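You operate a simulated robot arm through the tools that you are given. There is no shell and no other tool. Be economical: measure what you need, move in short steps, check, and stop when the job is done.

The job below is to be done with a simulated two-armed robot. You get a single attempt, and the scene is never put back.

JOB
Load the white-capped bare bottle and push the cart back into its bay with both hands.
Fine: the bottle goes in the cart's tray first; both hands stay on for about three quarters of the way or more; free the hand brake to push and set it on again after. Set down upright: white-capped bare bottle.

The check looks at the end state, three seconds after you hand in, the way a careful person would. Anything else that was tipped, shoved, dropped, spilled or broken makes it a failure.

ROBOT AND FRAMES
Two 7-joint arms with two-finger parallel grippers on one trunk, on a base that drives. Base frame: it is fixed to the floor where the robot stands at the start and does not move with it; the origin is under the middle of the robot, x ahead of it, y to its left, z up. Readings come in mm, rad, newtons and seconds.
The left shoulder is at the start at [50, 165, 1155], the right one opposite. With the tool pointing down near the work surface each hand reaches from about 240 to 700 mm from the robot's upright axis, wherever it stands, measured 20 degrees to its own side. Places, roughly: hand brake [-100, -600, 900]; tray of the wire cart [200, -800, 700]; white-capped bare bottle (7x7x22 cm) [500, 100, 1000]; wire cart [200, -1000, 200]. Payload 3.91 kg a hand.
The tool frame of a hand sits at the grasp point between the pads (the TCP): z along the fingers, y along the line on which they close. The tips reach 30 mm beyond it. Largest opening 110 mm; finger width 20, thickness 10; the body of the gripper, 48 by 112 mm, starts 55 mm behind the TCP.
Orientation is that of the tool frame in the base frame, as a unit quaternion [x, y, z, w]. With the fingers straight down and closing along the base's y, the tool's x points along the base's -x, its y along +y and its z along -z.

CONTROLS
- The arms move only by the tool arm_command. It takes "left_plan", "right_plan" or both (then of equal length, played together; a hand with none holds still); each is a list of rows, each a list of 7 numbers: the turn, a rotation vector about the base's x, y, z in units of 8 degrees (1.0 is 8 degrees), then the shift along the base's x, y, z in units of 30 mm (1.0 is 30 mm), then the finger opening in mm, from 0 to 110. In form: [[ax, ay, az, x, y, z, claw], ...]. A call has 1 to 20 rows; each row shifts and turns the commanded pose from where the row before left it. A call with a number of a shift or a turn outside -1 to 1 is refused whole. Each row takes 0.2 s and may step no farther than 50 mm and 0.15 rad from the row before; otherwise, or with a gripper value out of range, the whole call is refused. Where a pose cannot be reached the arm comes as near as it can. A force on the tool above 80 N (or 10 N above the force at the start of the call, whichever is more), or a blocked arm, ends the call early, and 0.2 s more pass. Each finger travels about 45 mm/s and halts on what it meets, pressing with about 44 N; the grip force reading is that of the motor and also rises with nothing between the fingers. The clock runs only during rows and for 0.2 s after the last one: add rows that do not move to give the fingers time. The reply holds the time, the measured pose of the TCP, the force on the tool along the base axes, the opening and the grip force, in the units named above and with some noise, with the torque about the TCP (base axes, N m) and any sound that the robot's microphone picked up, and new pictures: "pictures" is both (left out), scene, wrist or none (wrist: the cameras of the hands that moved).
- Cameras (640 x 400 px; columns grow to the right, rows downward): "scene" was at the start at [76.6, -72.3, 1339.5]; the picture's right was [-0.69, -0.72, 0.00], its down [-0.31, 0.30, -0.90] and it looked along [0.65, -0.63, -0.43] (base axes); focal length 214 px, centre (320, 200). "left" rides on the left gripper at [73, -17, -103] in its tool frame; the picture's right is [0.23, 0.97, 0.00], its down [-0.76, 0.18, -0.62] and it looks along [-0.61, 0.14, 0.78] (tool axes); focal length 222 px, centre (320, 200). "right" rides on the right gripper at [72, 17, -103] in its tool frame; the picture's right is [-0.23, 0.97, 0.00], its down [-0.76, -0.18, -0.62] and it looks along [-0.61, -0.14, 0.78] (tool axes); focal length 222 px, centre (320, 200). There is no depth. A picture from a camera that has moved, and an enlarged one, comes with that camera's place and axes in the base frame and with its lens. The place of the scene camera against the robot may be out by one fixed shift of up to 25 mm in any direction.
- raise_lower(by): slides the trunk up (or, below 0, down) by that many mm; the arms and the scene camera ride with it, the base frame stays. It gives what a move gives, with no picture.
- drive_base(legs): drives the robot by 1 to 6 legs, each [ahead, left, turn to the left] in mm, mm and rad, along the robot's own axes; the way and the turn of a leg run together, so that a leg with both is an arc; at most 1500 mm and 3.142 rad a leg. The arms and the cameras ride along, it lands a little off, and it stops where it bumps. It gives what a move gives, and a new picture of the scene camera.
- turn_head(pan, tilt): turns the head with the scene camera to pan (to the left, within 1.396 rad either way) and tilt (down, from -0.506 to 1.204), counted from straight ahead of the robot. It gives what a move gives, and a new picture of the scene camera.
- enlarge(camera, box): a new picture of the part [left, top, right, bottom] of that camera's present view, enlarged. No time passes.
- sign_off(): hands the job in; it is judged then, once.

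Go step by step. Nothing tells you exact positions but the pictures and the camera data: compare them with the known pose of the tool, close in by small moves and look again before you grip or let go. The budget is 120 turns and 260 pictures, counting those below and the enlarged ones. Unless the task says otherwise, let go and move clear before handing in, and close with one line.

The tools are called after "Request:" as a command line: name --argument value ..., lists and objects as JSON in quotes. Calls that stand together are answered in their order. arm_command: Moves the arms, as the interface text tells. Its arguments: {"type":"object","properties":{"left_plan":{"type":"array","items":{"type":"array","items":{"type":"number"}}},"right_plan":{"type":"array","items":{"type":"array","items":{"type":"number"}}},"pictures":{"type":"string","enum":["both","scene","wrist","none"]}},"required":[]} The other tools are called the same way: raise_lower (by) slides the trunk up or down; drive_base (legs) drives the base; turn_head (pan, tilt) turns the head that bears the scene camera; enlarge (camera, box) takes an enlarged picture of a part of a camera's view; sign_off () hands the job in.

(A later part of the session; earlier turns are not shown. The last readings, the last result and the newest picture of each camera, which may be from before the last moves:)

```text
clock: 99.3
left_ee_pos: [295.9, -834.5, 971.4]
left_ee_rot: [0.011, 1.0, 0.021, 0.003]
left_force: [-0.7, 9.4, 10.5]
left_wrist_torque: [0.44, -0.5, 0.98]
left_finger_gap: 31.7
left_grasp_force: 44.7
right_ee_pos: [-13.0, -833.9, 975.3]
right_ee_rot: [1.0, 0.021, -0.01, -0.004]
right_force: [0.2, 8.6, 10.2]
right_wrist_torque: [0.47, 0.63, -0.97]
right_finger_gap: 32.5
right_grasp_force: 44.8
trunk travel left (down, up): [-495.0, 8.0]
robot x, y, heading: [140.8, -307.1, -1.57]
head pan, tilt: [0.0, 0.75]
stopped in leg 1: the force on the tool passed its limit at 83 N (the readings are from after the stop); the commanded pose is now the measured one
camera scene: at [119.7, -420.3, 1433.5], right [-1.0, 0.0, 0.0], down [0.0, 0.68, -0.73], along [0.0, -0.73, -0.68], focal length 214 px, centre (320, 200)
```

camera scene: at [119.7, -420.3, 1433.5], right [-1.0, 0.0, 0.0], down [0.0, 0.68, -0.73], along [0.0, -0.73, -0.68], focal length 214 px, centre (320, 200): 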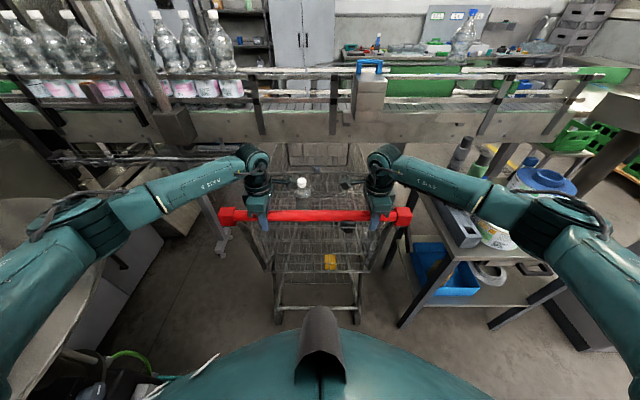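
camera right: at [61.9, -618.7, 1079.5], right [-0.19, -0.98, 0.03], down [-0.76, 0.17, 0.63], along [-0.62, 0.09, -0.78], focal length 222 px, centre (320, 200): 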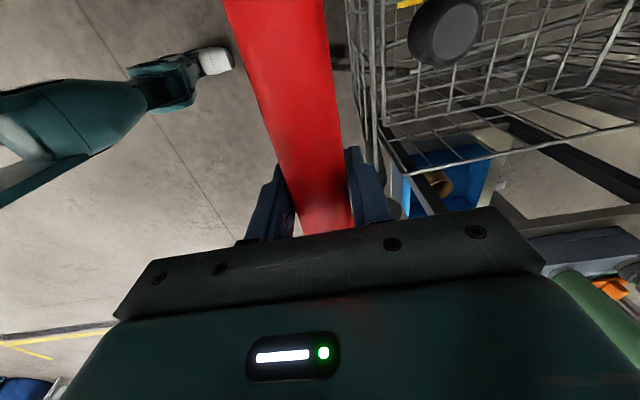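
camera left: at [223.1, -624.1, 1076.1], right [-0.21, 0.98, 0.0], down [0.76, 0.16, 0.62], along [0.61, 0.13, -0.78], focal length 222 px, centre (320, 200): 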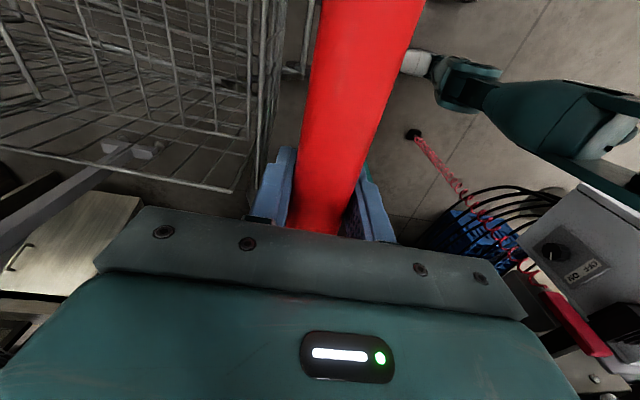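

The push was stopped by about 83 N shared evenly by both hands, after about 225 mm of travel. I'll look to see whether this is the bay's stop or something caught.

Request:
enlarge --camera "scene" --box '[200, 100, 440, 250]'

Request:
enlarge --camera "scene" --box '[360, 180, 480, 300]'

Request:
enlarge --camera "scene" --box '[190, 180, 310, 330]'

Request:
enlarge --camera "right" --box '[0, 0, 640, 260]'

Request:
enlarge --camera "left" --box '[0, 0, 640, 260]'

```text
2.67 times, centred on (320, 175) of scene
camera zoom: at [119.7, -420.3, 1433.5], right [-1.0, 0.0, 0.0], down [0.0, 0.68, -0.73], along [0.0, -0.73, -0.68], focal length 572 px, centre (320, 267)
```

zoom: 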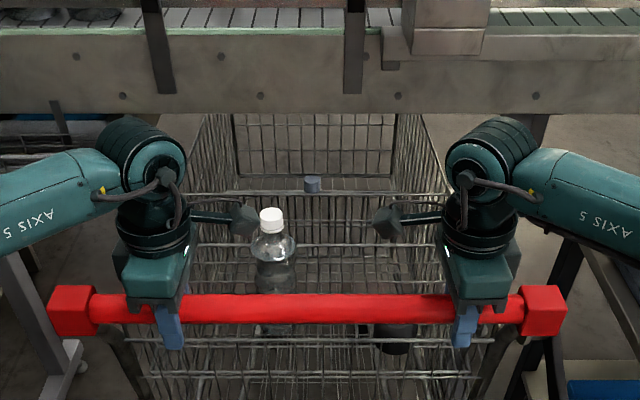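

```text
3.33 times, centred on (420, 240) of scene
camera zoom: at [119.7, -420.3, 1433.5], right [-1.0, 0.0, 0.0], down [0.0, 0.68, -0.73], along [0.0, -0.73, -0.68], focal length 715 px, centre (-13, 67)
```

zoom: 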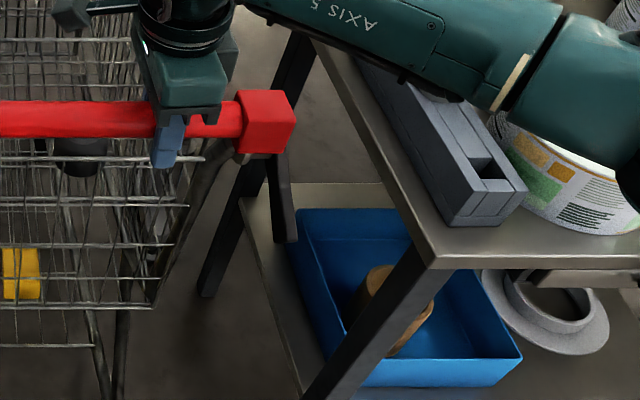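

```text
2.67 times, centred on (250, 255) of scene
camera zoom: at [119.7, -420.3, 1433.5], right [-1.0, 0.0, 0.0], down [0.0, 0.68, -0.73], along [0.0, -0.73, -0.68], focal length 572 px, centre (507, 53)
```

zoom: 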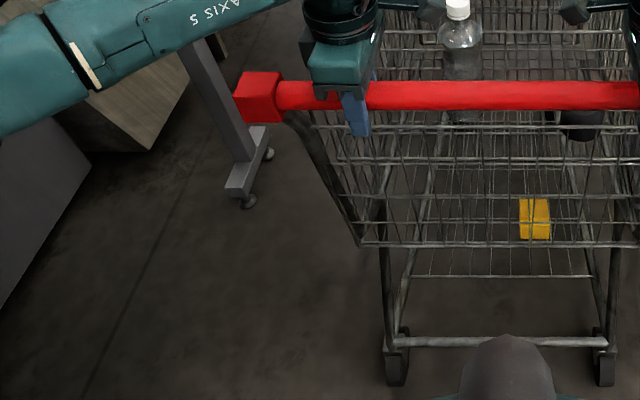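

```text
1.00 times, centred on (320, 130) of right (not enlarged: the box is as wide or as high as the picture)
camera zoom: at [62.6, -849.1, 1078.0], right [-0.19, -0.98, 0.0], down [-0.76, 0.14, 0.64], along [-0.63, 0.12, -0.77], focal length 222 px, centre (320, 270)
```

zoom: 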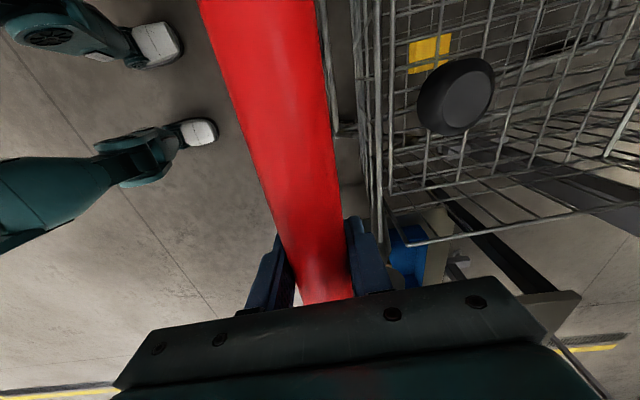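

```text
1.00 times, centred on (320, 130) of left (not enlarged: the box is as wide or as high as the picture)
camera zoom: at [222.3, -854.5, 1073.9], right [-0.21, 0.98, 0.04], down [0.76, 0.14, 0.63], along [0.62, 0.16, -0.77], focal length 222 px, centre (320, 270)
```

zoom: 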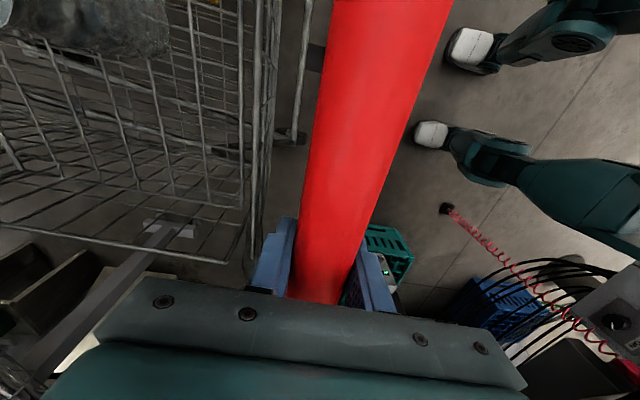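

Nothing visibly snags at the sides. I'll relax and retry gently with the arms to see whether it is a hard stop.

Request:
arm_command --right_plan '[[0, 0, 0, 0, 0, 0, 25], [0, 0, 0, 0, -0.3, 0, 25], [0, 0, 0, 0, -0.3, 0, 25], [0, 0, 0, 0, 0, 0, 25]]' --left_plan '[[0, 0, 0, 0, 0, 0, 25], [0, 0, 0, 0, -0.3, 0, 25], [0, 0, 0, 0, -0.3, 0, 25], [0, 0, 0, 0, 0, 0, 25]]' --pictures "none"

```text
clock: 100.3
left_ee_pos: [296.4, -833.6, 972.0]
left_ee_rot: [0.014, 0.999, 0.032, 0.007]
left_force: [7.5, 78.0, -1.1]
left_wrist_torque: [-0.81, 0.28, 0.83]
left_finger_gap: 32.3
left_grasp_force: 45.2
right_ee_pos: [-12.8, -835.3, 973.9]
right_ee_rot: [1.0, 0.024, -0.013, -0.014]
right_force: [-5.1, 72.9, -6.3]
right_wrist_torque: [-0.6, -0.19, -0.86]
right_finger_gap: 32.5
right_grasp_force: 45.1
trunk travel left (down, up): [-495.0, 8.0]
robot x, y, heading: [140.7, -301.9, -1.574]
head pan, tilt: [0.0, 0.75]
```

It's a hard, symmetric stop, most likely the end of the bay. I'll relax the push, then look at the situation before letting go.

Request:
arm_command --right_plan '[[0, 0, 0, 0, 0.3, 0, 25], [0, 0, 0, 0, 0.2, 0, 25], [0, 0, 0, 0, 0, 0, 25]]' --left_plan '[[0, 0, 0, 0, 0.3, 0, 25], [0, 0, 0, 0, 0.2, 0, 25], [0, 0, 0, 0, 0, 0, 25]]' --pictures "none"

Request:
turn_head --pan 0.0 --tilt 0.3

Request:
enlarge --camera "scene" --box '[220, 200, 420, 320]'

```text
clock: 101.1
left_ee_pos: [295.6, -834.7, 972.2]
left_ee_rot: [0.011, 1.0, 0.022, 0.003]
left_force: [-3.8, 33.4, 0.0]
left_wrist_torque: [0.01, -1.03, 0.87]
left_finger_gap: 31.9
left_grasp_force: 45.1
right_ee_pos: [-11.9, -835.0, 974.8]
right_ee_rot: [1.0, 0.022, -0.01, -0.005]
right_force: [6.0, 31.9, -3.7]
right_wrist_torque: [0.09, 1.05, -0.94]
right_finger_gap: 32.3
right_grasp_force: 45.6
trunk travel left (down, up): [-495.0, 8.0]
robot x, y, heading: [140.0, -309.5, -1.573]
head pan, tilt: [0.0, 0.75]
```

```text
clock: 102.0
left_ee_pos: [295.4, -833.8, 971.4]
left_ee_rot: [0.011, 1.0, 0.022, 0.004]
left_force: [-2.8, 33.3, 0.1]
left_wrist_torque: [-0.16, -0.37, 0.96]
left_finger_gap: 31.8
left_grasp_force: 45.1
right_ee_pos: [-12.8, -836.0, 974.7]
right_ee_rot: [1.0, 0.022, -0.009, -0.004]
right_force: [4.4, 30.1, -4.7]
right_wrist_torque: [-0.08, 0.45, -0.93]
right_finger_gap: 32.1
right_grasp_force: 45.1
trunk travel left (down, up): [-495.0, 8.0]
robot x, y, heading: [137.1, -305.3, -1.575]
head pan, tilt: [0.0, 0.3]
camera scene: at [119.9, -427.1, 1474.1], right [-1.0, 0.0, 0.0], down [0.0, 0.29, -0.96], along [0.0, -0.96, -0.29], focal length 214 px, centre (320, 200)
```

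scene: 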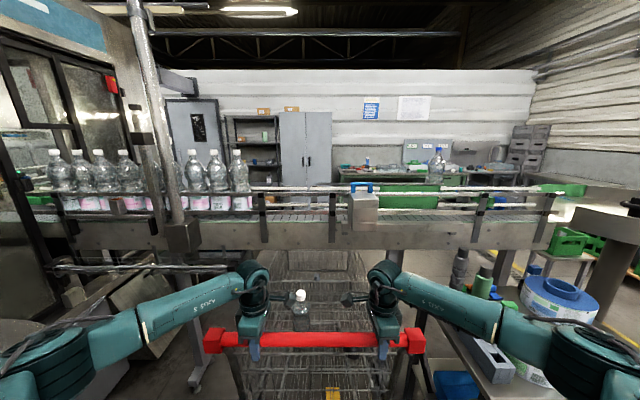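

```text
3.20 times, centred on (320, 260) of scene
camera zoom: at [119.9, -427.1, 1474.1], right [-1.0, 0.0, 0.0], down [0.0, 0.29, -0.96], along [0.0, -0.96, -0.29], focal length 686 px, centre (320, 8)
```

zoom: 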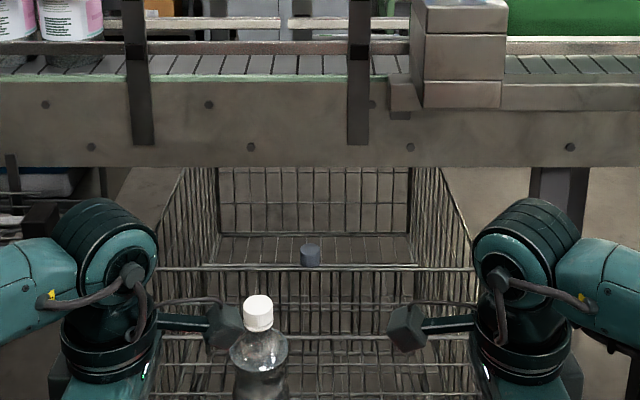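

I'll relax the remaining push force, then open the right hand only and lift it off, so I can view from low down and reach the brake.

Request:
arm_command --right_plan '[[0, 0, 0, 0, 0.25, 0, 25], [0, 0, 0, 0, 0.1, 0, 25], [0, 0, 0, 0, 0, 0, 60], [0, 0, 0, 0, 0, 0, 95], [0, 0, 0, 0, 0, 0, 95], [0, 0, 0, 0, 0, 0, 95], [0, 0, 0, 0, 0, 0.5, 95], [0, 0, 0, 0, 0, 1, 95], [0, 0, 0, 0, 0, 1, 95], [0, 0, 0, 0, 0, 1, 95], [0, 0, 0, 0, 0, 1, 95]]' --left_plan '[[0, 0, 0, 0, 0.25, 0, 25], [0, 0, 0, 0, 0.1, 0, 25], [0, 0, 0, 0, 0, 0, 25], [0, 0, 0, 0, 0, 0, 25], [0, 0, 0, 0, 0, 0, 25], [0, 0, 0, 0, 0, 0, 25], [0, 0, 0, 0, 0, 0, 25], [0, 0, 0, 0, 0, 0, 25], [0, 0, 0, 0, 0, 0, 25], [0, 0, 0, 0, 0, 0, 25], [0, 0, 0, 0, 0, 0, 25]]' --pictures "none"

```text
clock: 104.4
left_ee_pos: [296.7, -830.1, 971.5]
left_ee_rot: [0.011, 1.0, 0.018, 0.003]
left_force: [4.0, -3.0, 26.6]
left_wrist_torque: [-0.07, 0.14, 0.9]
left_finger_gap: 31.9
left_grasp_force: 44.6
right_ee_pos: [-12.6, -828.3, 1108.7]
right_ee_rot: [1.0, 0.023, -0.012, -0.003]
right_force: [-0.6, -0.6, 0.2]
right_wrist_torque: [0.01, -0.01, 0.01]
right_finger_gap: 94.9
right_grasp_force: 0.1
trunk travel left (down, up): [-495.0, 8.0]
robot x, y, heading: [140.6, -304.5, -1.572]
head pan, tilt: [0.0, 0.3]
```

The push is relaxed. The cart rests against its stop, so I'll release the left hand too and lift it clear.

Request:
arm_command --left_plan '[[0, 0, 0, 0, 0, 0.2, 35], [0, 0, 0, 0, 0, 0, 60], [0, 0, 0, 0, 0, 0, 95], [0, 0, 0, 0, 0, 0, 95], [0, 0, 0, 0, 0, 0.5, 95], [0, 0, 0, 0, 0, 1, 95], [0, 0, 0, 0, 0, 1, 95], [0, 0, 0, 0, 0, 1, 95], [0, 0, 0, 0, 0, 1, 95]]' --right_plan '[[0, 0, 0.97, 0, 0, 0, 95], [0, 0, 0.97, 0, 0, 0, 95], [0, 0, 0.97, 0, 0, 0, 95], [0, 0, 0.97, 0, 0, 0, 95], [0, 0, 0.97, 0, 0, 0, 95], [0, 0, 0.97, 0, 0.3, 0, 95], [0, 0, 0.97, 0, 0.5, 0, 95], [0, 0, 0.97, -0.5, 0.5, 0, 95], [0, 0, 0.97, -0.5, 0.5, 0, 95]]' --pictures "both"

Request:
turn_head --pan -0.5 --tilt 0.75

```text
clock: 106.4
left_ee_pos: [296.2, -829.6, 1112.5]
left_ee_rot: [0.012, 1.0, 0.021, 0.004]
left_force: [-0.8, 0.1, -0.6]
left_wrist_torque: [-0.01, 0.0, 0.0]
left_finger_gap: 95.3
left_grasp_force: 0.0
right_ee_pos: [-42.6, -775.8, 1106.9]
right_ee_rot: [0.806, 0.592, -0.011, 0.003]
right_force: [0.3, 0.0, 0.3]
right_wrist_torque: [-0.01, -0.03, -0.01]
right_finger_gap: 94.9
right_grasp_force: 0.2
trunk travel left (down, up): [-495.0, 8.0]
robot x, y, heading: [137.4, -301.8, -1.569]
head pan, tilt: [0.0, 0.3]
camera scene: at [119.2, -434.6, 1473.4], right [-1.0, 0.0, 0.0], down [0.0, 0.3, -0.96], along [0.0, -0.96, -0.3], focal length 214 px, centre (320, 200)
camera right: at [-3.2, -709.8, 1210.2], right [0.86, -0.51, 0.0], down [-0.39, -0.66, 0.64], along [-0.33, -0.55, -0.77], focal length 222 px, centre (320, 200)
camera left: at [221.8, -849.2, 1213.3], right [-0.2, 0.98, 0.04], down [0.76, 0.13, 0.63], along [0.62, 0.16, -0.77], focal length 222 px, centre (320, 200)
```

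scene: 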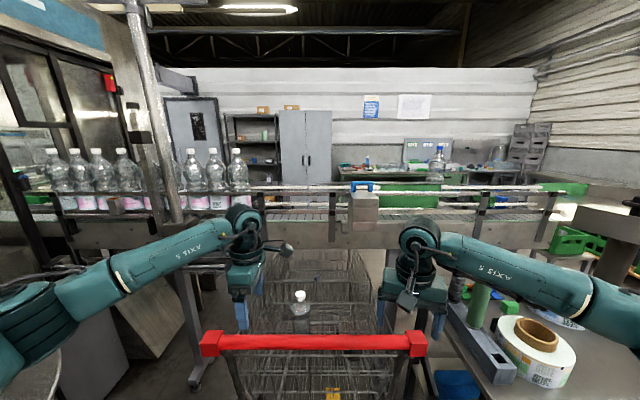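
right: 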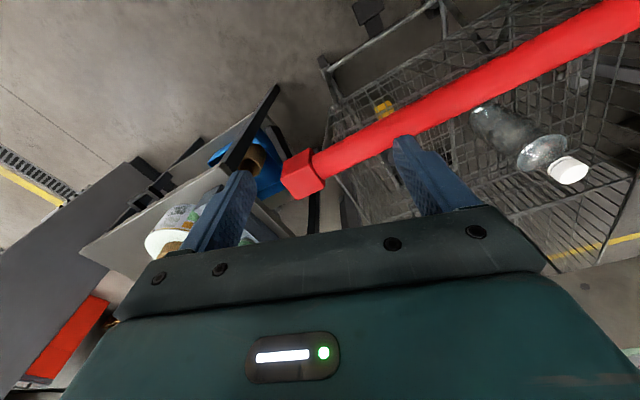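
left: 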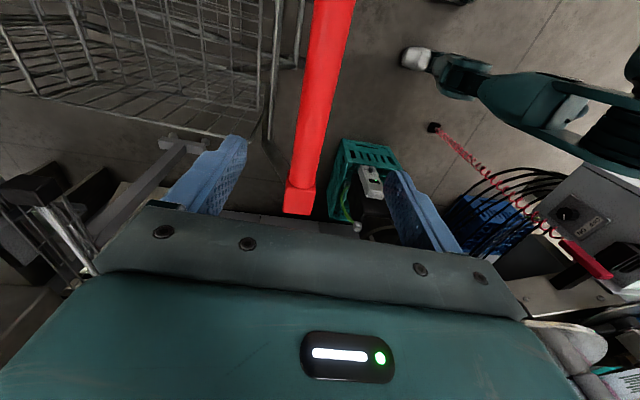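

```text
clock: 107.4
left_ee_pos: [297.6, -830.1, 1110.2]
left_ee_rot: [0.012, 1.0, 0.021, 0.003]
left_force: [0.3, 0.7, -0.5]
left_wrist_torque: [0.04, -0.03, -0.01]
left_finger_gap: 95.0
left_grasp_force: 0.1
right_ee_pos: [-42.2, -776.5, 1107.1]
right_ee_rot: [0.807, 0.591, -0.011, 0.003]
right_force: [1.1, -0.8, -0.6]
right_wrist_torque: [-0.01, -0.01, -0.01]
right_finger_gap: 95.1
right_grasp_force: 0.1
trunk travel left (down, up): [-495.0, 8.0]
robot x, y, heading: [138.7, -304.0, -1.573]
head pan, tilt: [-0.499, 0.75]
camera scene: at [80.1, -414.7, 1433.1], right [-0.88, 0.48, 0.0], down [0.33, 0.6, -0.73], along [-0.35, -0.64, -0.68], focal length 214 px, centre (320, 200)
```

scene: 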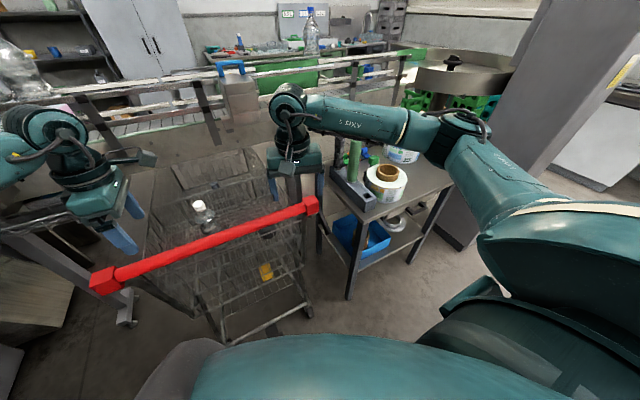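

To set the brake I only need to push the lever forward and down from my side. I'll bring the closed right hand, tilted forward, to just in front of the lever and look.

Request:
arm_command --right_plan '[[0, 0, 0.73, -0.9, 0.8, 0, 60], [0, 0, 0.73, -0.9, 0.8, 0, 30], [0, 0, 0.73, -0.9, 0.8, 0, 0], [-0.85, 0, 0, -0.6, 0, -0.8, 0], [-0.85, 0, 0, -0.3, 0, -0.9, 0], [-0.85, 0, 0, -0.2, 0, -0.9, 0], [-0.85, 0, 0, 0, 0, -0.9, 0], [-0.85, 0, 0, 0, 0, -0.9, 0], [-0.85, 0, 0, 0, 0, -0.9, 0]]' --pictures "both"

Request:
enlarge --camera "right" --box '[200, 0, 480, 220]'

```text
clock: 109.4
left_ee_pos: [297.5, -829.6, 1110.6]
left_ee_rot: [0.011, 1.0, 0.022, 0.003]
left_force: [-0.3, -0.1, 0.3]
left_wrist_torque: [0.0, -0.02, 0.03]
left_finger_gap: 94.9
left_grasp_force: 0.2
right_ee_pos: [-155.7, -705.3, 958.1]
right_ee_rot: [0.667, 0.663, -0.243, 0.238]
right_force: [0.4, -0.5, -0.5]
right_wrist_torque: [-0.02, 0.0, 0.01]
right_finger_gap: 0.2
right_grasp_force: 37.7
right hand out of reach, approached as far as the arm can: row 9
trunk travel left (down, up): [-495.0, 8.0]
robot x, y, heading: [137.9, -303.3, -1.573]
head pan, tilt: [-0.499, 0.75]
camera scene: at [80.1, -414.7, 1433.0], right [-0.88, 0.48, 0.0], down [0.33, 0.6, -0.73], along [-0.35, -0.64, -0.68], focal length 214 px, centre (320, 200)
camera right: at [-138.2, -582.2, 992.1], right [0.97, -0.18, 0.14], down [-0.17, -0.19, 0.97], along [-0.15, -0.97, -0.21], focal length 222 px, centre (320, 200)
```

scene: 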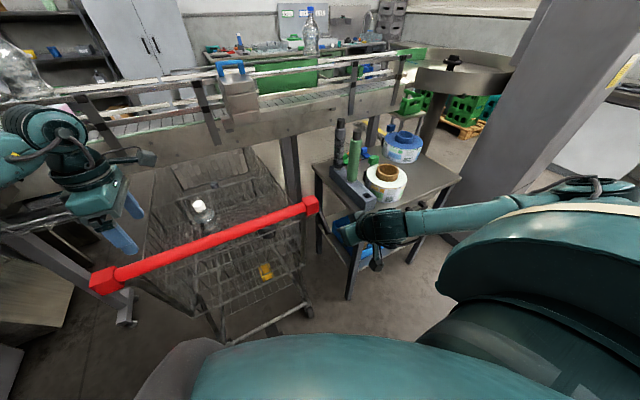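
right: 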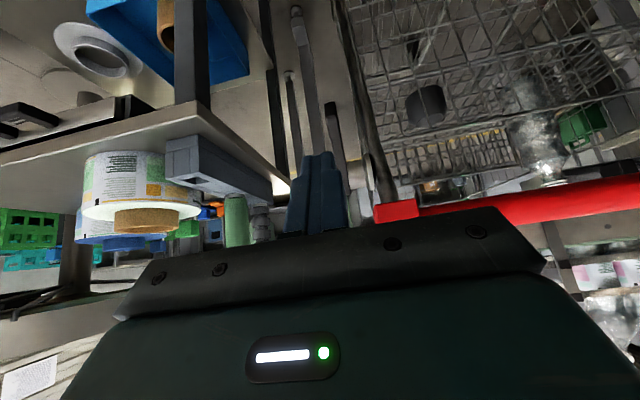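

```text
1.82 times, centred on (340, 110) of right
camera zoom: at [-138.2, -582.2, 992.1], right [0.97, -0.18, 0.14], down [-0.17, -0.19, 0.97], along [-0.15, -0.97, -0.21], focal length 404 px, centre (284, 364)
```

zoom: 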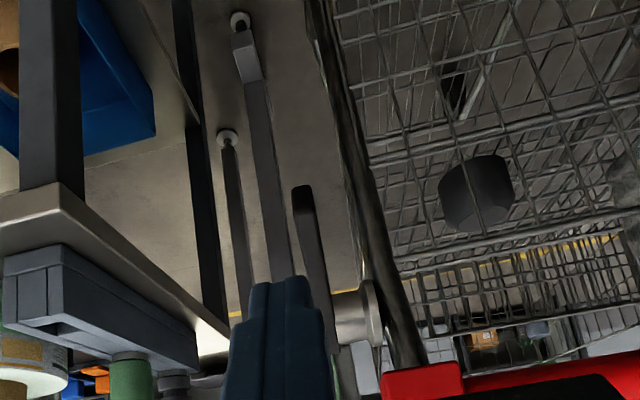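

The lever's tip is near (−147, −833, 822), still leaning toward me (free). I'll bring the fingertips down in front of it.

Request:
arm_command --right_plan '[[-0.4, 0, 0, 0.1, -0.4, -0.9, 0], [-0.4, 0, 0, 0.1, -0.4, -0.9, 0], [-0.4, 0, 0, 0.1, -0.6, -0.9, 0], [-0.4, 0, 0, 0, -0.8, -0.6, 0], [0, 0, 0, 0, 0, 0, 0]]' --pictures "wrist"

Request:
enlarge --camera "right" --box '[220, 20, 460, 210]'

Request:
enlarge --camera "scene" --box '[280, 180, 400, 280]'

```text
clock: 110.6
left_ee_pos: [297.0, -831.3, 1110.2]
left_ee_rot: [0.012, 1.0, 0.022, 0.004]
left_force: [0.7, 0.5, 0.8]
left_wrist_torque: [0.0, -0.02, -0.01]
left_finger_gap: 94.9
left_grasp_force: 0.1
right_ee_pos: [-161.9, -722.8, 930.7]
right_ee_rot: [0.653, 0.66, -0.262, 0.263]
right_force: [0.7, 0.6, 0.0]
right_wrist_torque: [0.01, -0.01, -0.02]
right_finger_gap: 0.1
right_grasp_force: 37.7
right hand out of reach, approached as far as the arm can: row 1, 2, 3, 4
trunk travel left (down, up): [-495.0, 8.0]
robot x, y, heading: [137.0, -302.8, -1.575]
head pan, tilt: [-0.499, 0.75]
camera right: at [-146.4, -598.2, 956.2], right [0.98, -0.15, 0.16], down [-0.17, -0.13, 0.98], along [-0.13, -0.98, -0.15], focal length 222 px, centre (320, 200)
```

right: 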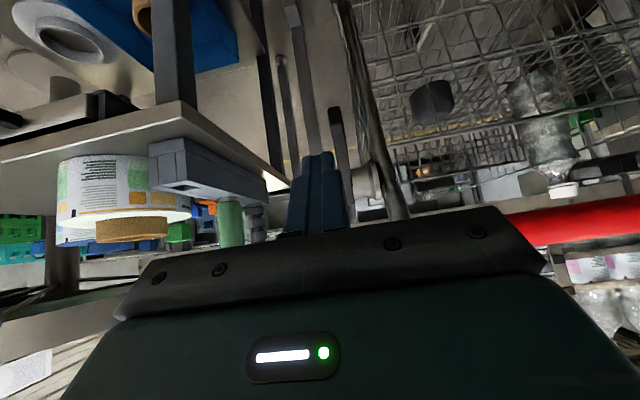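

```text
2.11 times, centred on (340, 115) of right
camera zoom: at [-146.4, -598.2, 956.2], right [0.98, -0.15, 0.16], down [-0.17, -0.13, 0.98], along [-0.13, -0.98, -0.15], focal length 468 px, centre (278, 379)
```

zoom: 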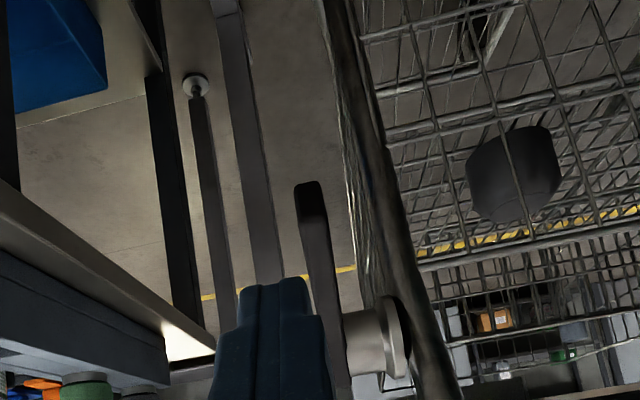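

```text
4.00 times, centred on (340, 230) of scene
camera zoom: at [79.9, -415.5, 1433.0], right [-0.88, 0.48, 0.0], down [0.33, 0.6, -0.73], along [-0.35, -0.64, -0.68], focal length 858 px, centre (240, 80)
```

zoom: 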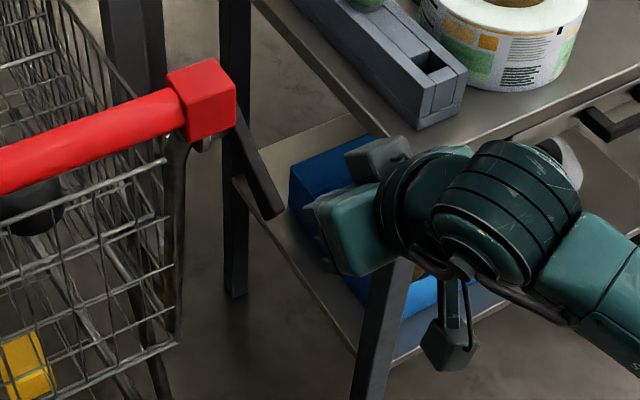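

The arm is cramped near the table. I'll back the base 70 mm and turn it slightly left, which gave good reach before.

Request:
drive_base --legs '[[-70, 0, 0], [0, 0, 0.14]]'

Request:
arm_command --right_plan '[[0, 0, 0, -0.2, -0.5, -0.7, 0], [0, 0, 0, -0.2, -0.5, -0.7, 0], [0, 0, 0, -0.2, -0.5, -0.7, 0], [0, 0, 0, -0.2, -0.5, -0.3, 0]]' --pictures "wrist"

Request:
enlarge --camera "scene" --box '[240, 150, 400, 280]'

```text
clock: 112.2
left_ee_pos: [368.6, -734.7, 1111.7]
left_ee_rot: [-0.058, 0.998, 0.021, 0.002]
left_force: [-0.8, -1.1, -0.8]
left_wrist_torque: [-0.02, 0.01, -0.03]
left_finger_gap: 94.9
left_grasp_force: 0.0
right_ee_pos: [-100.5, -689.5, 930.3]
right_ee_rot: [0.605, 0.705, -0.241, 0.282]
right_force: [0.8, 0.4, 0.6]
right_wrist_torque: [0.01, 0.01, 0.01]
right_finger_gap: 0.0
right_grasp_force: 37.5
trunk travel left (down, up): [-495.0, 8.0]
robot x, y, heading: [144.0, -236.9, -1.431]
head pan, tilt: [-0.499, 0.75]
camera scene: at [94.8, -349.6, 1433.0], right [-0.94, 0.35, 0.0], down [0.24, 0.64, -0.73], along [-0.26, -0.68, -0.68], focal length 214 px, centre (320, 200)
```

scene: 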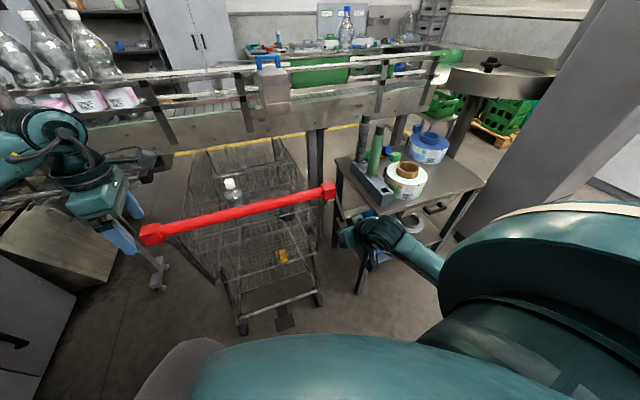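

```text
clock: 113.2
left_ee_pos: [366.6, -732.2, 1111.4]
left_ee_rot: [-0.058, 0.998, 0.022, 0.001]
left_force: [0.0, -0.2, 0.2]
left_wrist_torque: [0.0, -0.02, -0.03]
left_finger_gap: 95.0
left_grasp_force: 0.1
right_ee_pos: [-125.3, -750.8, 858.7]
right_ee_rot: [0.605, 0.704, -0.241, 0.281]
right_force: [0.2, 0.2, -0.1]
right_wrist_torque: [0.0, 0.01, -0.01]
right_finger_gap: 0.0
right_grasp_force: 38.0
trunk travel left (down, up): [-495.0, 8.0]
robot x, y, heading: [138.0, -235.5, -1.432]
head pan, tilt: [-0.499, 0.75]
camera right: at [-126.8, -625.4, 884.7], right [0.99, -0.02, 0.16], down [-0.16, -0.15, 0.98], along [0.01, -0.99, -0.15], focal length 222 px, centre (320, 200)
```

right: 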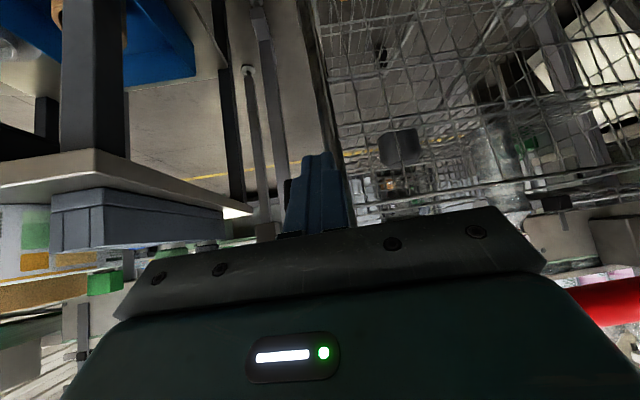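

```text
3.08 times, centred on (320, 215) of scene
camera zoom: at [94.5, -349.7, 1433.0], right [-0.94, 0.35, 0.0], down [0.24, 0.64, -0.73], along [-0.26, -0.68, -0.68], focal length 660 px, centre (320, 154)
```

zoom: 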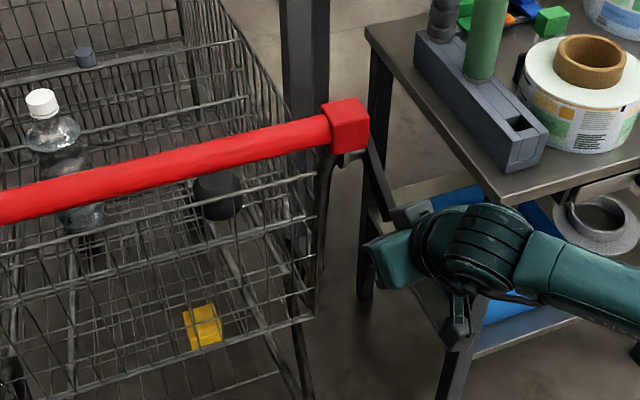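

Request:
arm_command --right_plan '[[0, 0, 0, -0.9, 0, 0, 0], [0, 0, 0, 0, -0.4, -0.1, 0], [0, 0, 0, 0, 0, 0, 0]]' --pictures "wrist"

Request:
enlarge --camera "scene" --box '[300, 170, 380, 250]'

Request:
enlarge --camera "right" --box '[220, 60, 440, 230]'

```text
clock: 114.0
left_ee_pos: [368.6, -732.6, 1110.9]
left_ee_rot: [-0.058, 0.998, 0.021, 0.003]
left_force: [-0.4, 0.5, 0.0]
left_wrist_torque: [-0.01, -0.02, 0.0]
left_finger_gap: 95.0
left_grasp_force: 0.1
right_ee_pos: [-151.0, -764.1, 856.7]
right_ee_rot: [0.605, 0.704, -0.243, 0.282]
right_force: [0.9, 0.0, 0.8]
right_wrist_torque: [-0.01, 0.01, 0.0]
right_finger_gap: 0.2
right_grasp_force: 37.9
trunk travel left (down, up): [-495.0, 8.0]
robot x, y, heading: [139.8, -235.5, -1.429]
head pan, tilt: [-0.499, 0.75]
camera right: at [-153.8, -637.3, 881.8], right [0.99, -0.02, 0.16], down [-0.16, -0.15, 0.98], along [0.01, -0.99, -0.15], focal length 222 px, centre (320, 200)
```

right: 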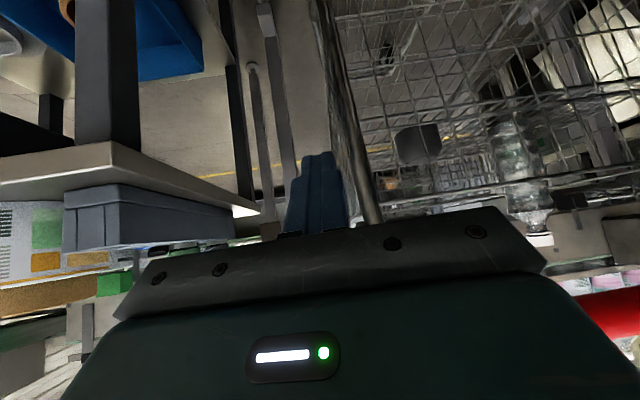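

```text
5.00 times, centred on (340, 210) of scene
camera zoom: at [94.3, -349.3, 1433.0], right [-0.94, 0.35, 0.0], down [0.24, 0.64, -0.73], along [-0.26, -0.68, -0.68], focal length 1072 px, centre (220, 150)
```

zoom: 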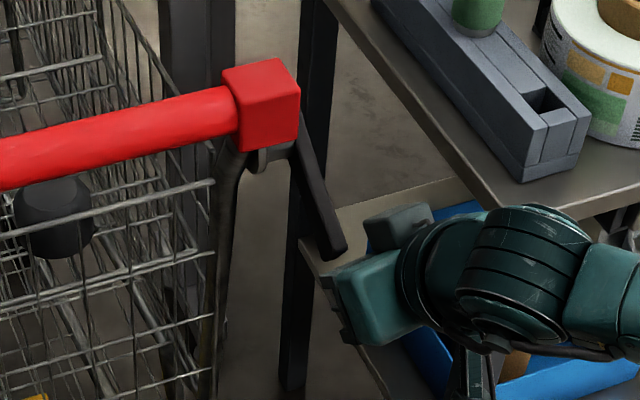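

```text
2.35 times, centred on (330, 145) of right
camera zoom: at [-153.8, -637.3, 881.8], right [0.99, -0.02, 0.16], down [-0.16, -0.15, 0.98], along [0.01, -0.99, -0.15], focal length 523 px, centre (296, 329)
```

zoom: 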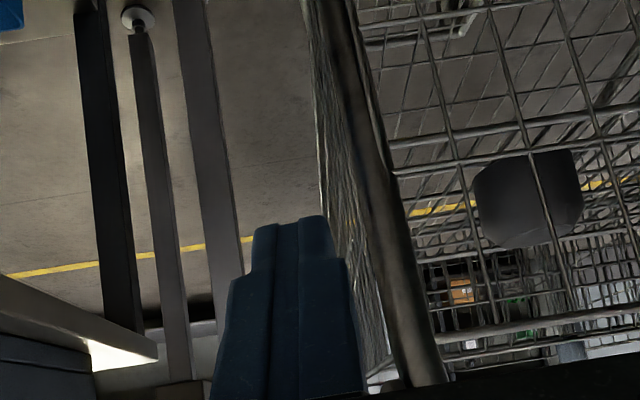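

The fingers are lined up with the lever, just in front of its tip. I'll push forward and slightly down.

Request:
arm_command --right_plan '[[0, 0, 0, 0, -0.5, 0, 0], [0, 0, 0, 0, -0.5, 0, 0], [0, 0, 0, 0, -0.4, -0.1, 0], [0, 0, 0, 0, -0.4, -0.15, 0], [0, 0, 0, 0, 0, 0, 0]]' --pictures "wrist"

Request:
enlarge --camera "scene" --box '[300, 170, 380, 250]'

```text
clock: 115.2
left_ee_pos: [366.8, -732.7, 1111.7]
left_ee_rot: [-0.057, 0.998, 0.021, 0.003]
left_force: [0.8, -0.3, 0.5]
left_wrist_torque: [0.02, -0.01, 0.01]
left_finger_gap: 94.9
left_grasp_force: 0.0
right_ee_pos: [-150.9, -800.3, 827.6]
right_ee_rot: [0.608, 0.714, -0.226, 0.264]
right_force: [5.4, 43.5, -44.1]
right_wrist_torque: [0.54, -0.07, 0.1]
right_finger_gap: 0.3
right_grasp_force: 37.9
trunk travel left (down, up): [-495.0, 8.0]
robot x, y, heading: [137.1, -232.5, -1.434]
head pan, tilt: [-0.499, 0.75]
camera right: at [-153.6, -675.9, 859.6], right [0.99, -0.02, 0.15], down [-0.15, -0.2, 0.97], along [0.01, -0.98, -0.2], focal length 222 px, centre (320, 200)
```

right: 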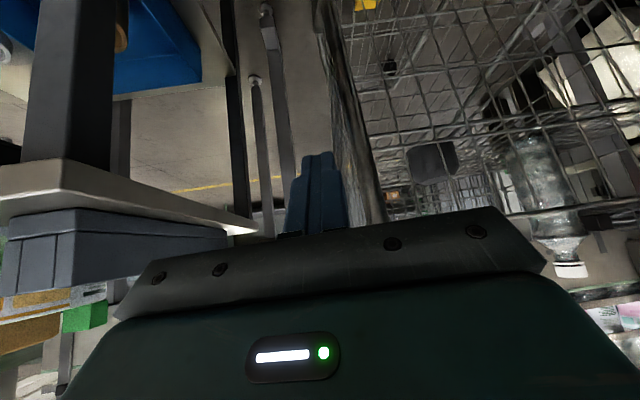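

```text
5.00 times, centred on (340, 210) of scene
camera zoom: at [92.7, -349.5, 1432.7], right [-0.94, 0.35, 0.0], down [0.24, 0.64, -0.73], along [-0.26, -0.68, -0.68], focal length 1072 px, centre (220, 150)
```

zoom: 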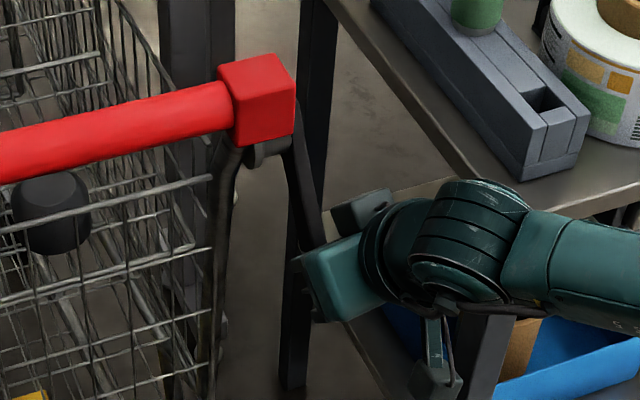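

The force runs along the lever, so I was pressing on its end. I'll back off, raise the fingertips above its upper face and push down-forward from there.

Request:
arm_command --right_plan '[[0, 0, 0, 0, 0.8, 0, 0], [0, 0, 0, 0, 0.6, 0.5, 0], [0, 0, 0, 0, 0, 0.9, 0], [0, 0, 0, 0, 0, 0.8, 0], [0, 0, 0, 0, -0.6, 0, 0], [0, 0, 0, 0, 0, 0, 0]]' --pictures "wrist"

Request:
enlarge --camera "right" --box '[220, 60, 440, 230]'

Request:
enlarge --camera "scene" --box '[300, 170, 380, 250]'

```text
clock: 116.6
left_ee_pos: [368.6, -732.6, 1111.7]
left_ee_rot: [-0.057, 0.998, 0.021, 0.002]
left_force: [-0.7, 0.4, 0.1]
left_wrist_torque: [0.04, -0.03, 0.03]
left_finger_gap: 94.9
left_grasp_force: 0.0
right_ee_pos: [-150.3, -791.9, 916.0]
right_ee_rot: [0.604, 0.705, -0.242, 0.283]
right_force: [-0.3, -0.6, -0.4]
right_wrist_torque: [-0.02, -0.03, -0.01]
right_finger_gap: 0.0
right_grasp_force: 37.8
trunk travel left (down, up): [-495.0, 8.0]
robot x, y, heading: [138.3, -235.7, -1.434]
head pan, tilt: [-0.499, 0.75]
camera right: at [-152.7, -667.1, 941.8], right [0.99, -0.01, 0.16], down [-0.16, -0.14, 0.98], along [0.01, -0.99, -0.14], focal length 222 px, centre (320, 200)
```

right: 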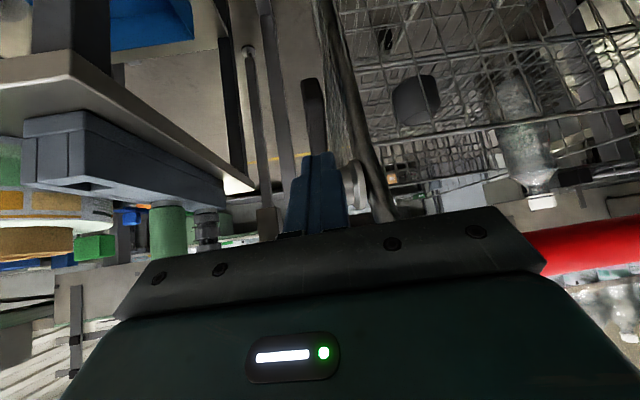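

```text
2.35 times, centred on (330, 145) of right
camera zoom: at [-152.7, -667.1, 941.8], right [0.99, -0.01, 0.16], down [-0.16, -0.14, 0.98], along [0.01, -0.99, -0.14], focal length 523 px, centre (296, 329)
```

zoom: 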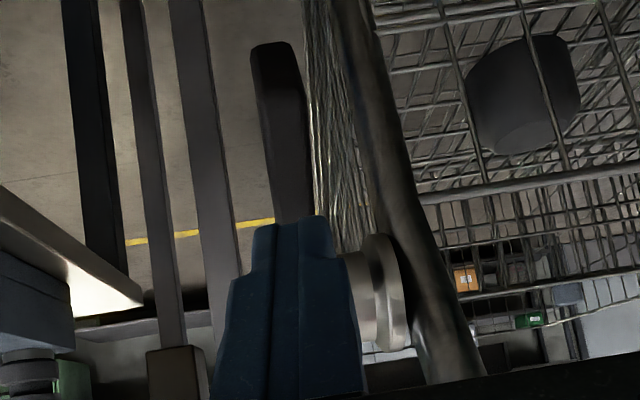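

```text
5.00 times, centred on (340, 210) of scene
camera zoom: at [94.8, -349.2, 1433.2], right [-0.94, 0.35, 0.0], down [0.24, 0.64, -0.73], along [-0.26, -0.68, -0.68], focal length 1072 px, centre (220, 150)
```

zoom: 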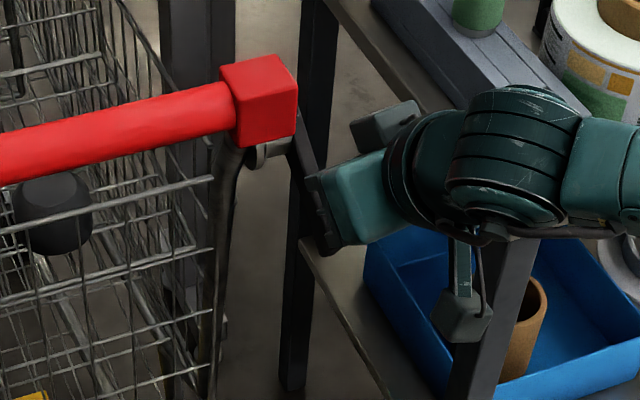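

Now the fingertips are above the lever's upper face. I'll lower and sweep forward along the lever's arc.

Request:
arm_command --right_plan '[[0, 0, 0, 0, 0, -0.75, 0], [0, 0, 0, 0, 0, -0.75, 0], [0, 0, 0, 0, -0.4, -0.1, 0], [0, 0, 0, 0, -0.4, -0.2, 0], [0, 0, 0, 0, -0.4, -0.25, 0], [0, 0, 0, 0, 0, 0, 0]]' --pictures "wrist"

Request:
enlarge --camera "scene" --box '[300, 170, 380, 250]'

```text
clock: 118.0
left_ee_pos: [367.0, -733.0, 1111.0]
left_ee_rot: [-0.058, 0.998, 0.021, 0.002]
left_force: [-0.7, 0.0, 0.1]
left_wrist_torque: [-0.02, -0.01, -0.01]
left_finger_gap: 95.0
left_grasp_force: 0.1
right_ee_pos: [-150.8, -829.0, 852.6]
right_ee_rot: [0.604, 0.704, -0.242, 0.282]
right_force: [-0.5, 0.7, -0.8]
right_wrist_torque: [0.02, 0.0, 0.02]
right_finger_gap: 0.4
right_grasp_force: 38.2
trunk travel left (down, up): [-495.0, 8.0]
robot x, y, heading: [138.1, -235.7, -1.428]
head pan, tilt: [-0.499, 0.75]
camera right: at [-153.0, -703.0, 878.5], right [0.99, -0.01, 0.16], down [-0.16, -0.15, 0.98], along [0.01, -0.99, -0.15], focal length 222 px, centre (320, 200)
```

right: 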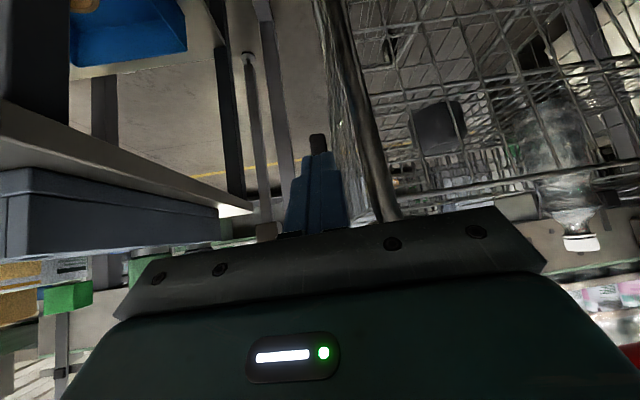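

```text
5.00 times, centred on (340, 210) of scene
camera zoom: at [94.5, -349.4, 1433.0], right [-0.94, 0.35, 0.0], down [0.24, 0.64, -0.73], along [-0.26, -0.68, -0.68], focal length 1072 px, centre (220, 150)
```

zoom: 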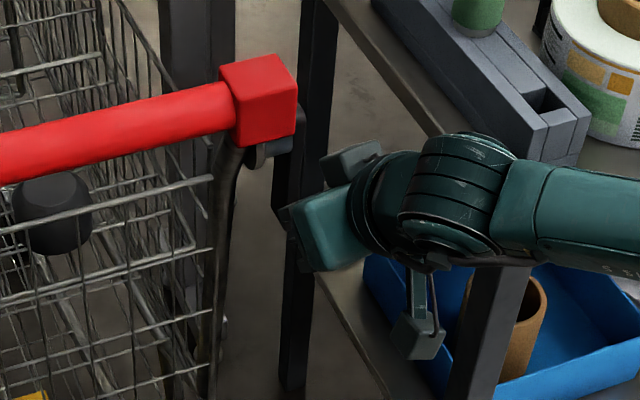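

The lever is following (now about 30°). I'll continue to its stop.

Request:
arm_command --right_plan '[[0, 0, 0, 0, -0.4, -0.15, 0], [0, 0, 0, 0, -0.4, -0.12, 0], [0, 0, 0, 0, -0.3, -0.05, 0], [0, 0, 0, 0, 0, 0, 0]]' --pictures "wrist"

Request:
enlarge --camera "scene" --box '[300, 170, 380, 250]'

Request:
enlarge --camera "right" --box '[220, 60, 440, 230]'

```text
clock: 119.0
left_ee_pos: [367.6, -729.5, 1111.9]
left_ee_rot: [-0.055, 0.998, 0.02, 0.002]
left_force: [-0.1, -0.3, -0.1]
left_wrist_torque: [-0.04, -0.04, 0.03]
left_finger_gap: 95.0
left_grasp_force: 0.1
right_ee_pos: [-153.0, -839.0, 826.3]
right_ee_rot: [0.609, 0.712, -0.23, 0.263]
right_force: [2.6, 18.2, -1.7]
right_wrist_torque: [0.27, 0.05, 0.14]
right_finger_gap: 0.1
right_grasp_force: 37.4
trunk travel left (down, up): [-495.0, 8.0]
robot x, y, heading: [135.1, -235.1, -1.438]
head pan, tilt: [-0.499, 0.75]
stopped in row 4 (right hand): the force on the tool passed its limit at 258 N (the readings are from after the stop); the commanded pose is now the measured one
camera right: at [-155.0, -716.0, 857.2], right [0.99, -0.02, 0.14], down [-0.14, -0.19, 0.97], along [0.01, -0.98, -0.19], focal length 222 px, centre (320, 200)
```

right: 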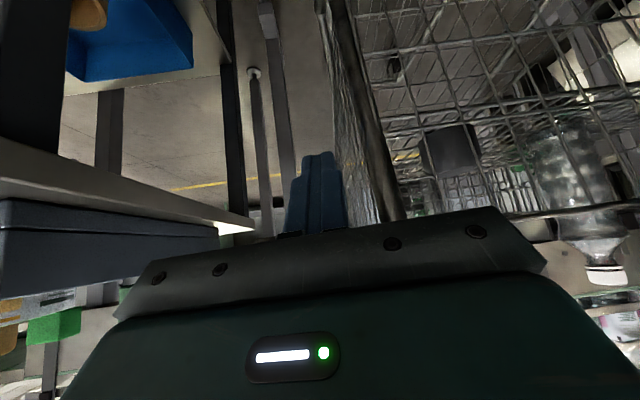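

```text
5.00 times, centred on (340, 210) of scene
camera zoom: at [94.9, -344.6, 1432.9], right [-0.93, 0.36, 0.0], down [0.24, 0.64, -0.73], along [-0.26, -0.68, -0.68], focal length 1072 px, centre (220, 150)
```

zoom: 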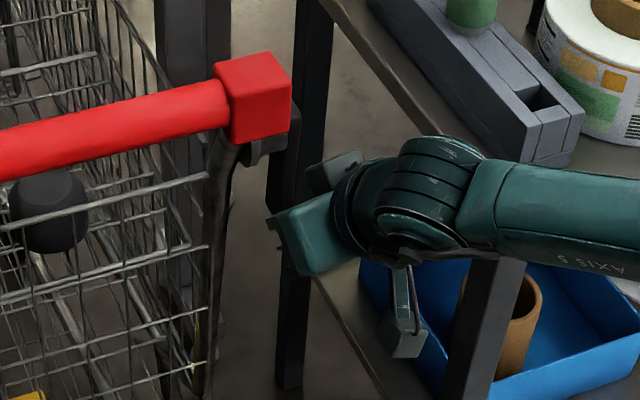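

```text
2.35 times, centred on (330, 145) of right
camera zoom: at [-155.0, -716.0, 857.2], right [0.99, -0.02, 0.14], down [-0.14, -0.19, 0.97], along [0.01, -0.98, -0.19], focal length 523 px, centre (296, 329)
```

zoom: 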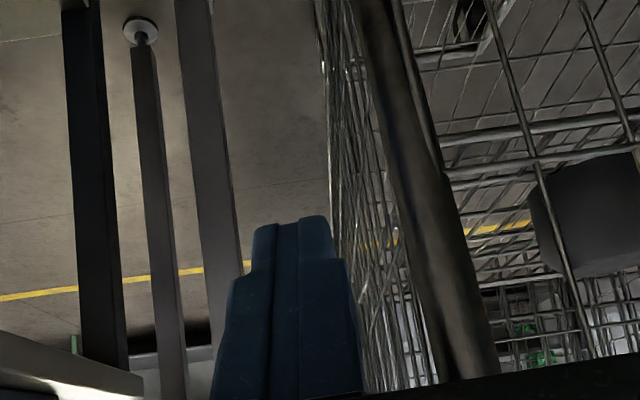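

The push met a hard limit. I'll back off and look at the lever and surroundings.

Request:
arm_command --right_plan '[[0, 0, 0, 0, 0.5, 0.3, 0], [0, 0, 0, 0, 0.8, 0.5, 0], [0, 0, 0, 0, 0.5, 0.9, 0], [0, 0, 0, 0.2, 0, 0.9, 0], [0, 0, 0, 0.8, 0, 0.9, 0], [0, 0, 0, 0.9, 0, 0, 0], [0, 0, 0, 0.9, 0, 0, 0]]' --pictures "both"

Request:
enlarge --camera "right" --box '[180, 0, 440, 230]'

Request:
enlarge --camera "scene" --box '[290, 160, 390, 260]'

```text
clock: 120.7
left_ee_pos: [367.0, -733.2, 1111.1]
left_ee_rot: [-0.057, 0.998, 0.021, 0.001]
left_force: [0.4, 0.1, 0.2]
left_wrist_torque: [0.01, -0.04, -0.01]
left_finger_gap: 95.2
left_grasp_force: 0.1
right_ee_pos: [-67.7, -794.4, 934.5]
right_ee_rot: [0.607, 0.711, -0.233, 0.267]
right_force: [-0.3, -0.5, 0.2]
right_wrist_torque: [-0.03, 0.0, -0.01]
right_finger_gap: 0.0
right_grasp_force: 37.3
trunk travel left (down, up): [-495.0, 8.0]
robot x, y, heading: [134.9, -235.1, -1.434]
head pan, tilt: [-0.499, 0.75]
camera scene: at [94.8, -348.2, 1433.0], right [-0.94, 0.35, 0.0], down [0.24, 0.64, -0.73], along [-0.26, -0.68, -0.68], focal length 214 px, centre (320, 200)
camera right: at [-69.9, -669.4, 965.4], right [0.99, -0.02, 0.14], down [-0.15, -0.18, 0.97], along [0.01, -0.98, -0.18], focal length 222 px, centre (320, 200)
```

scene: 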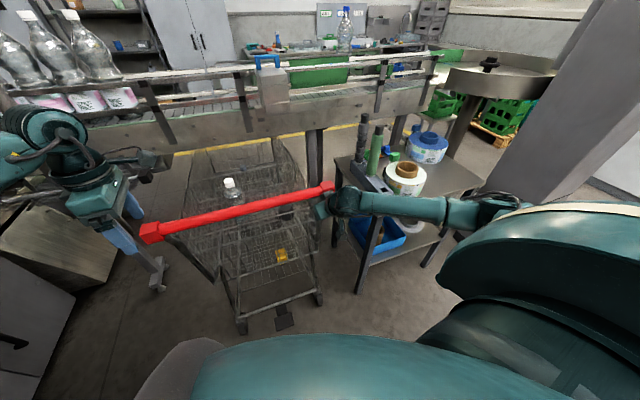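
right: 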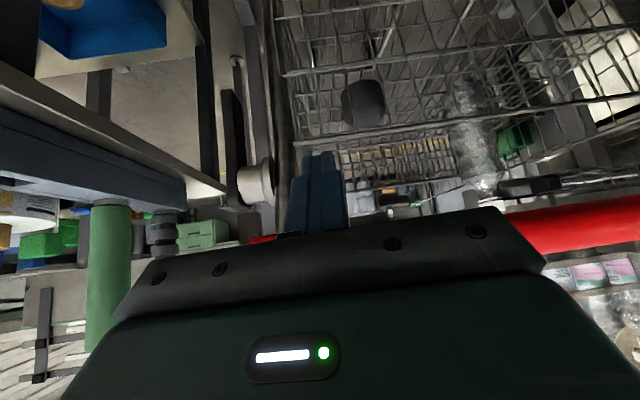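

```text
1.74 times, centred on (310, 115) of right
camera zoom: at [-69.9, -669.4, 965.4], right [0.99, -0.02, 0.14], down [-0.15, -0.18, 0.97], along [0.01, -0.98, -0.18], focal length 386 px, centre (337, 348)
```

zoom: 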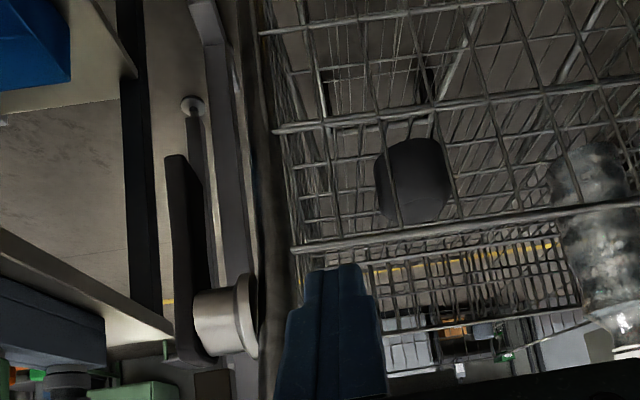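

```text
4.00 times, centred on (340, 210) of scene
camera zoom: at [94.8, -348.2, 1433.0], right [-0.94, 0.35, 0.0], down [0.24, 0.64, -0.73], along [-0.26, -0.68, -0.68], focal length 858 px, centre (240, 160)
```

zoom: 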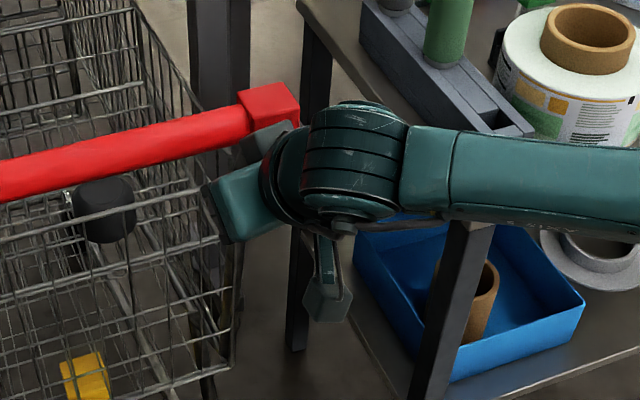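

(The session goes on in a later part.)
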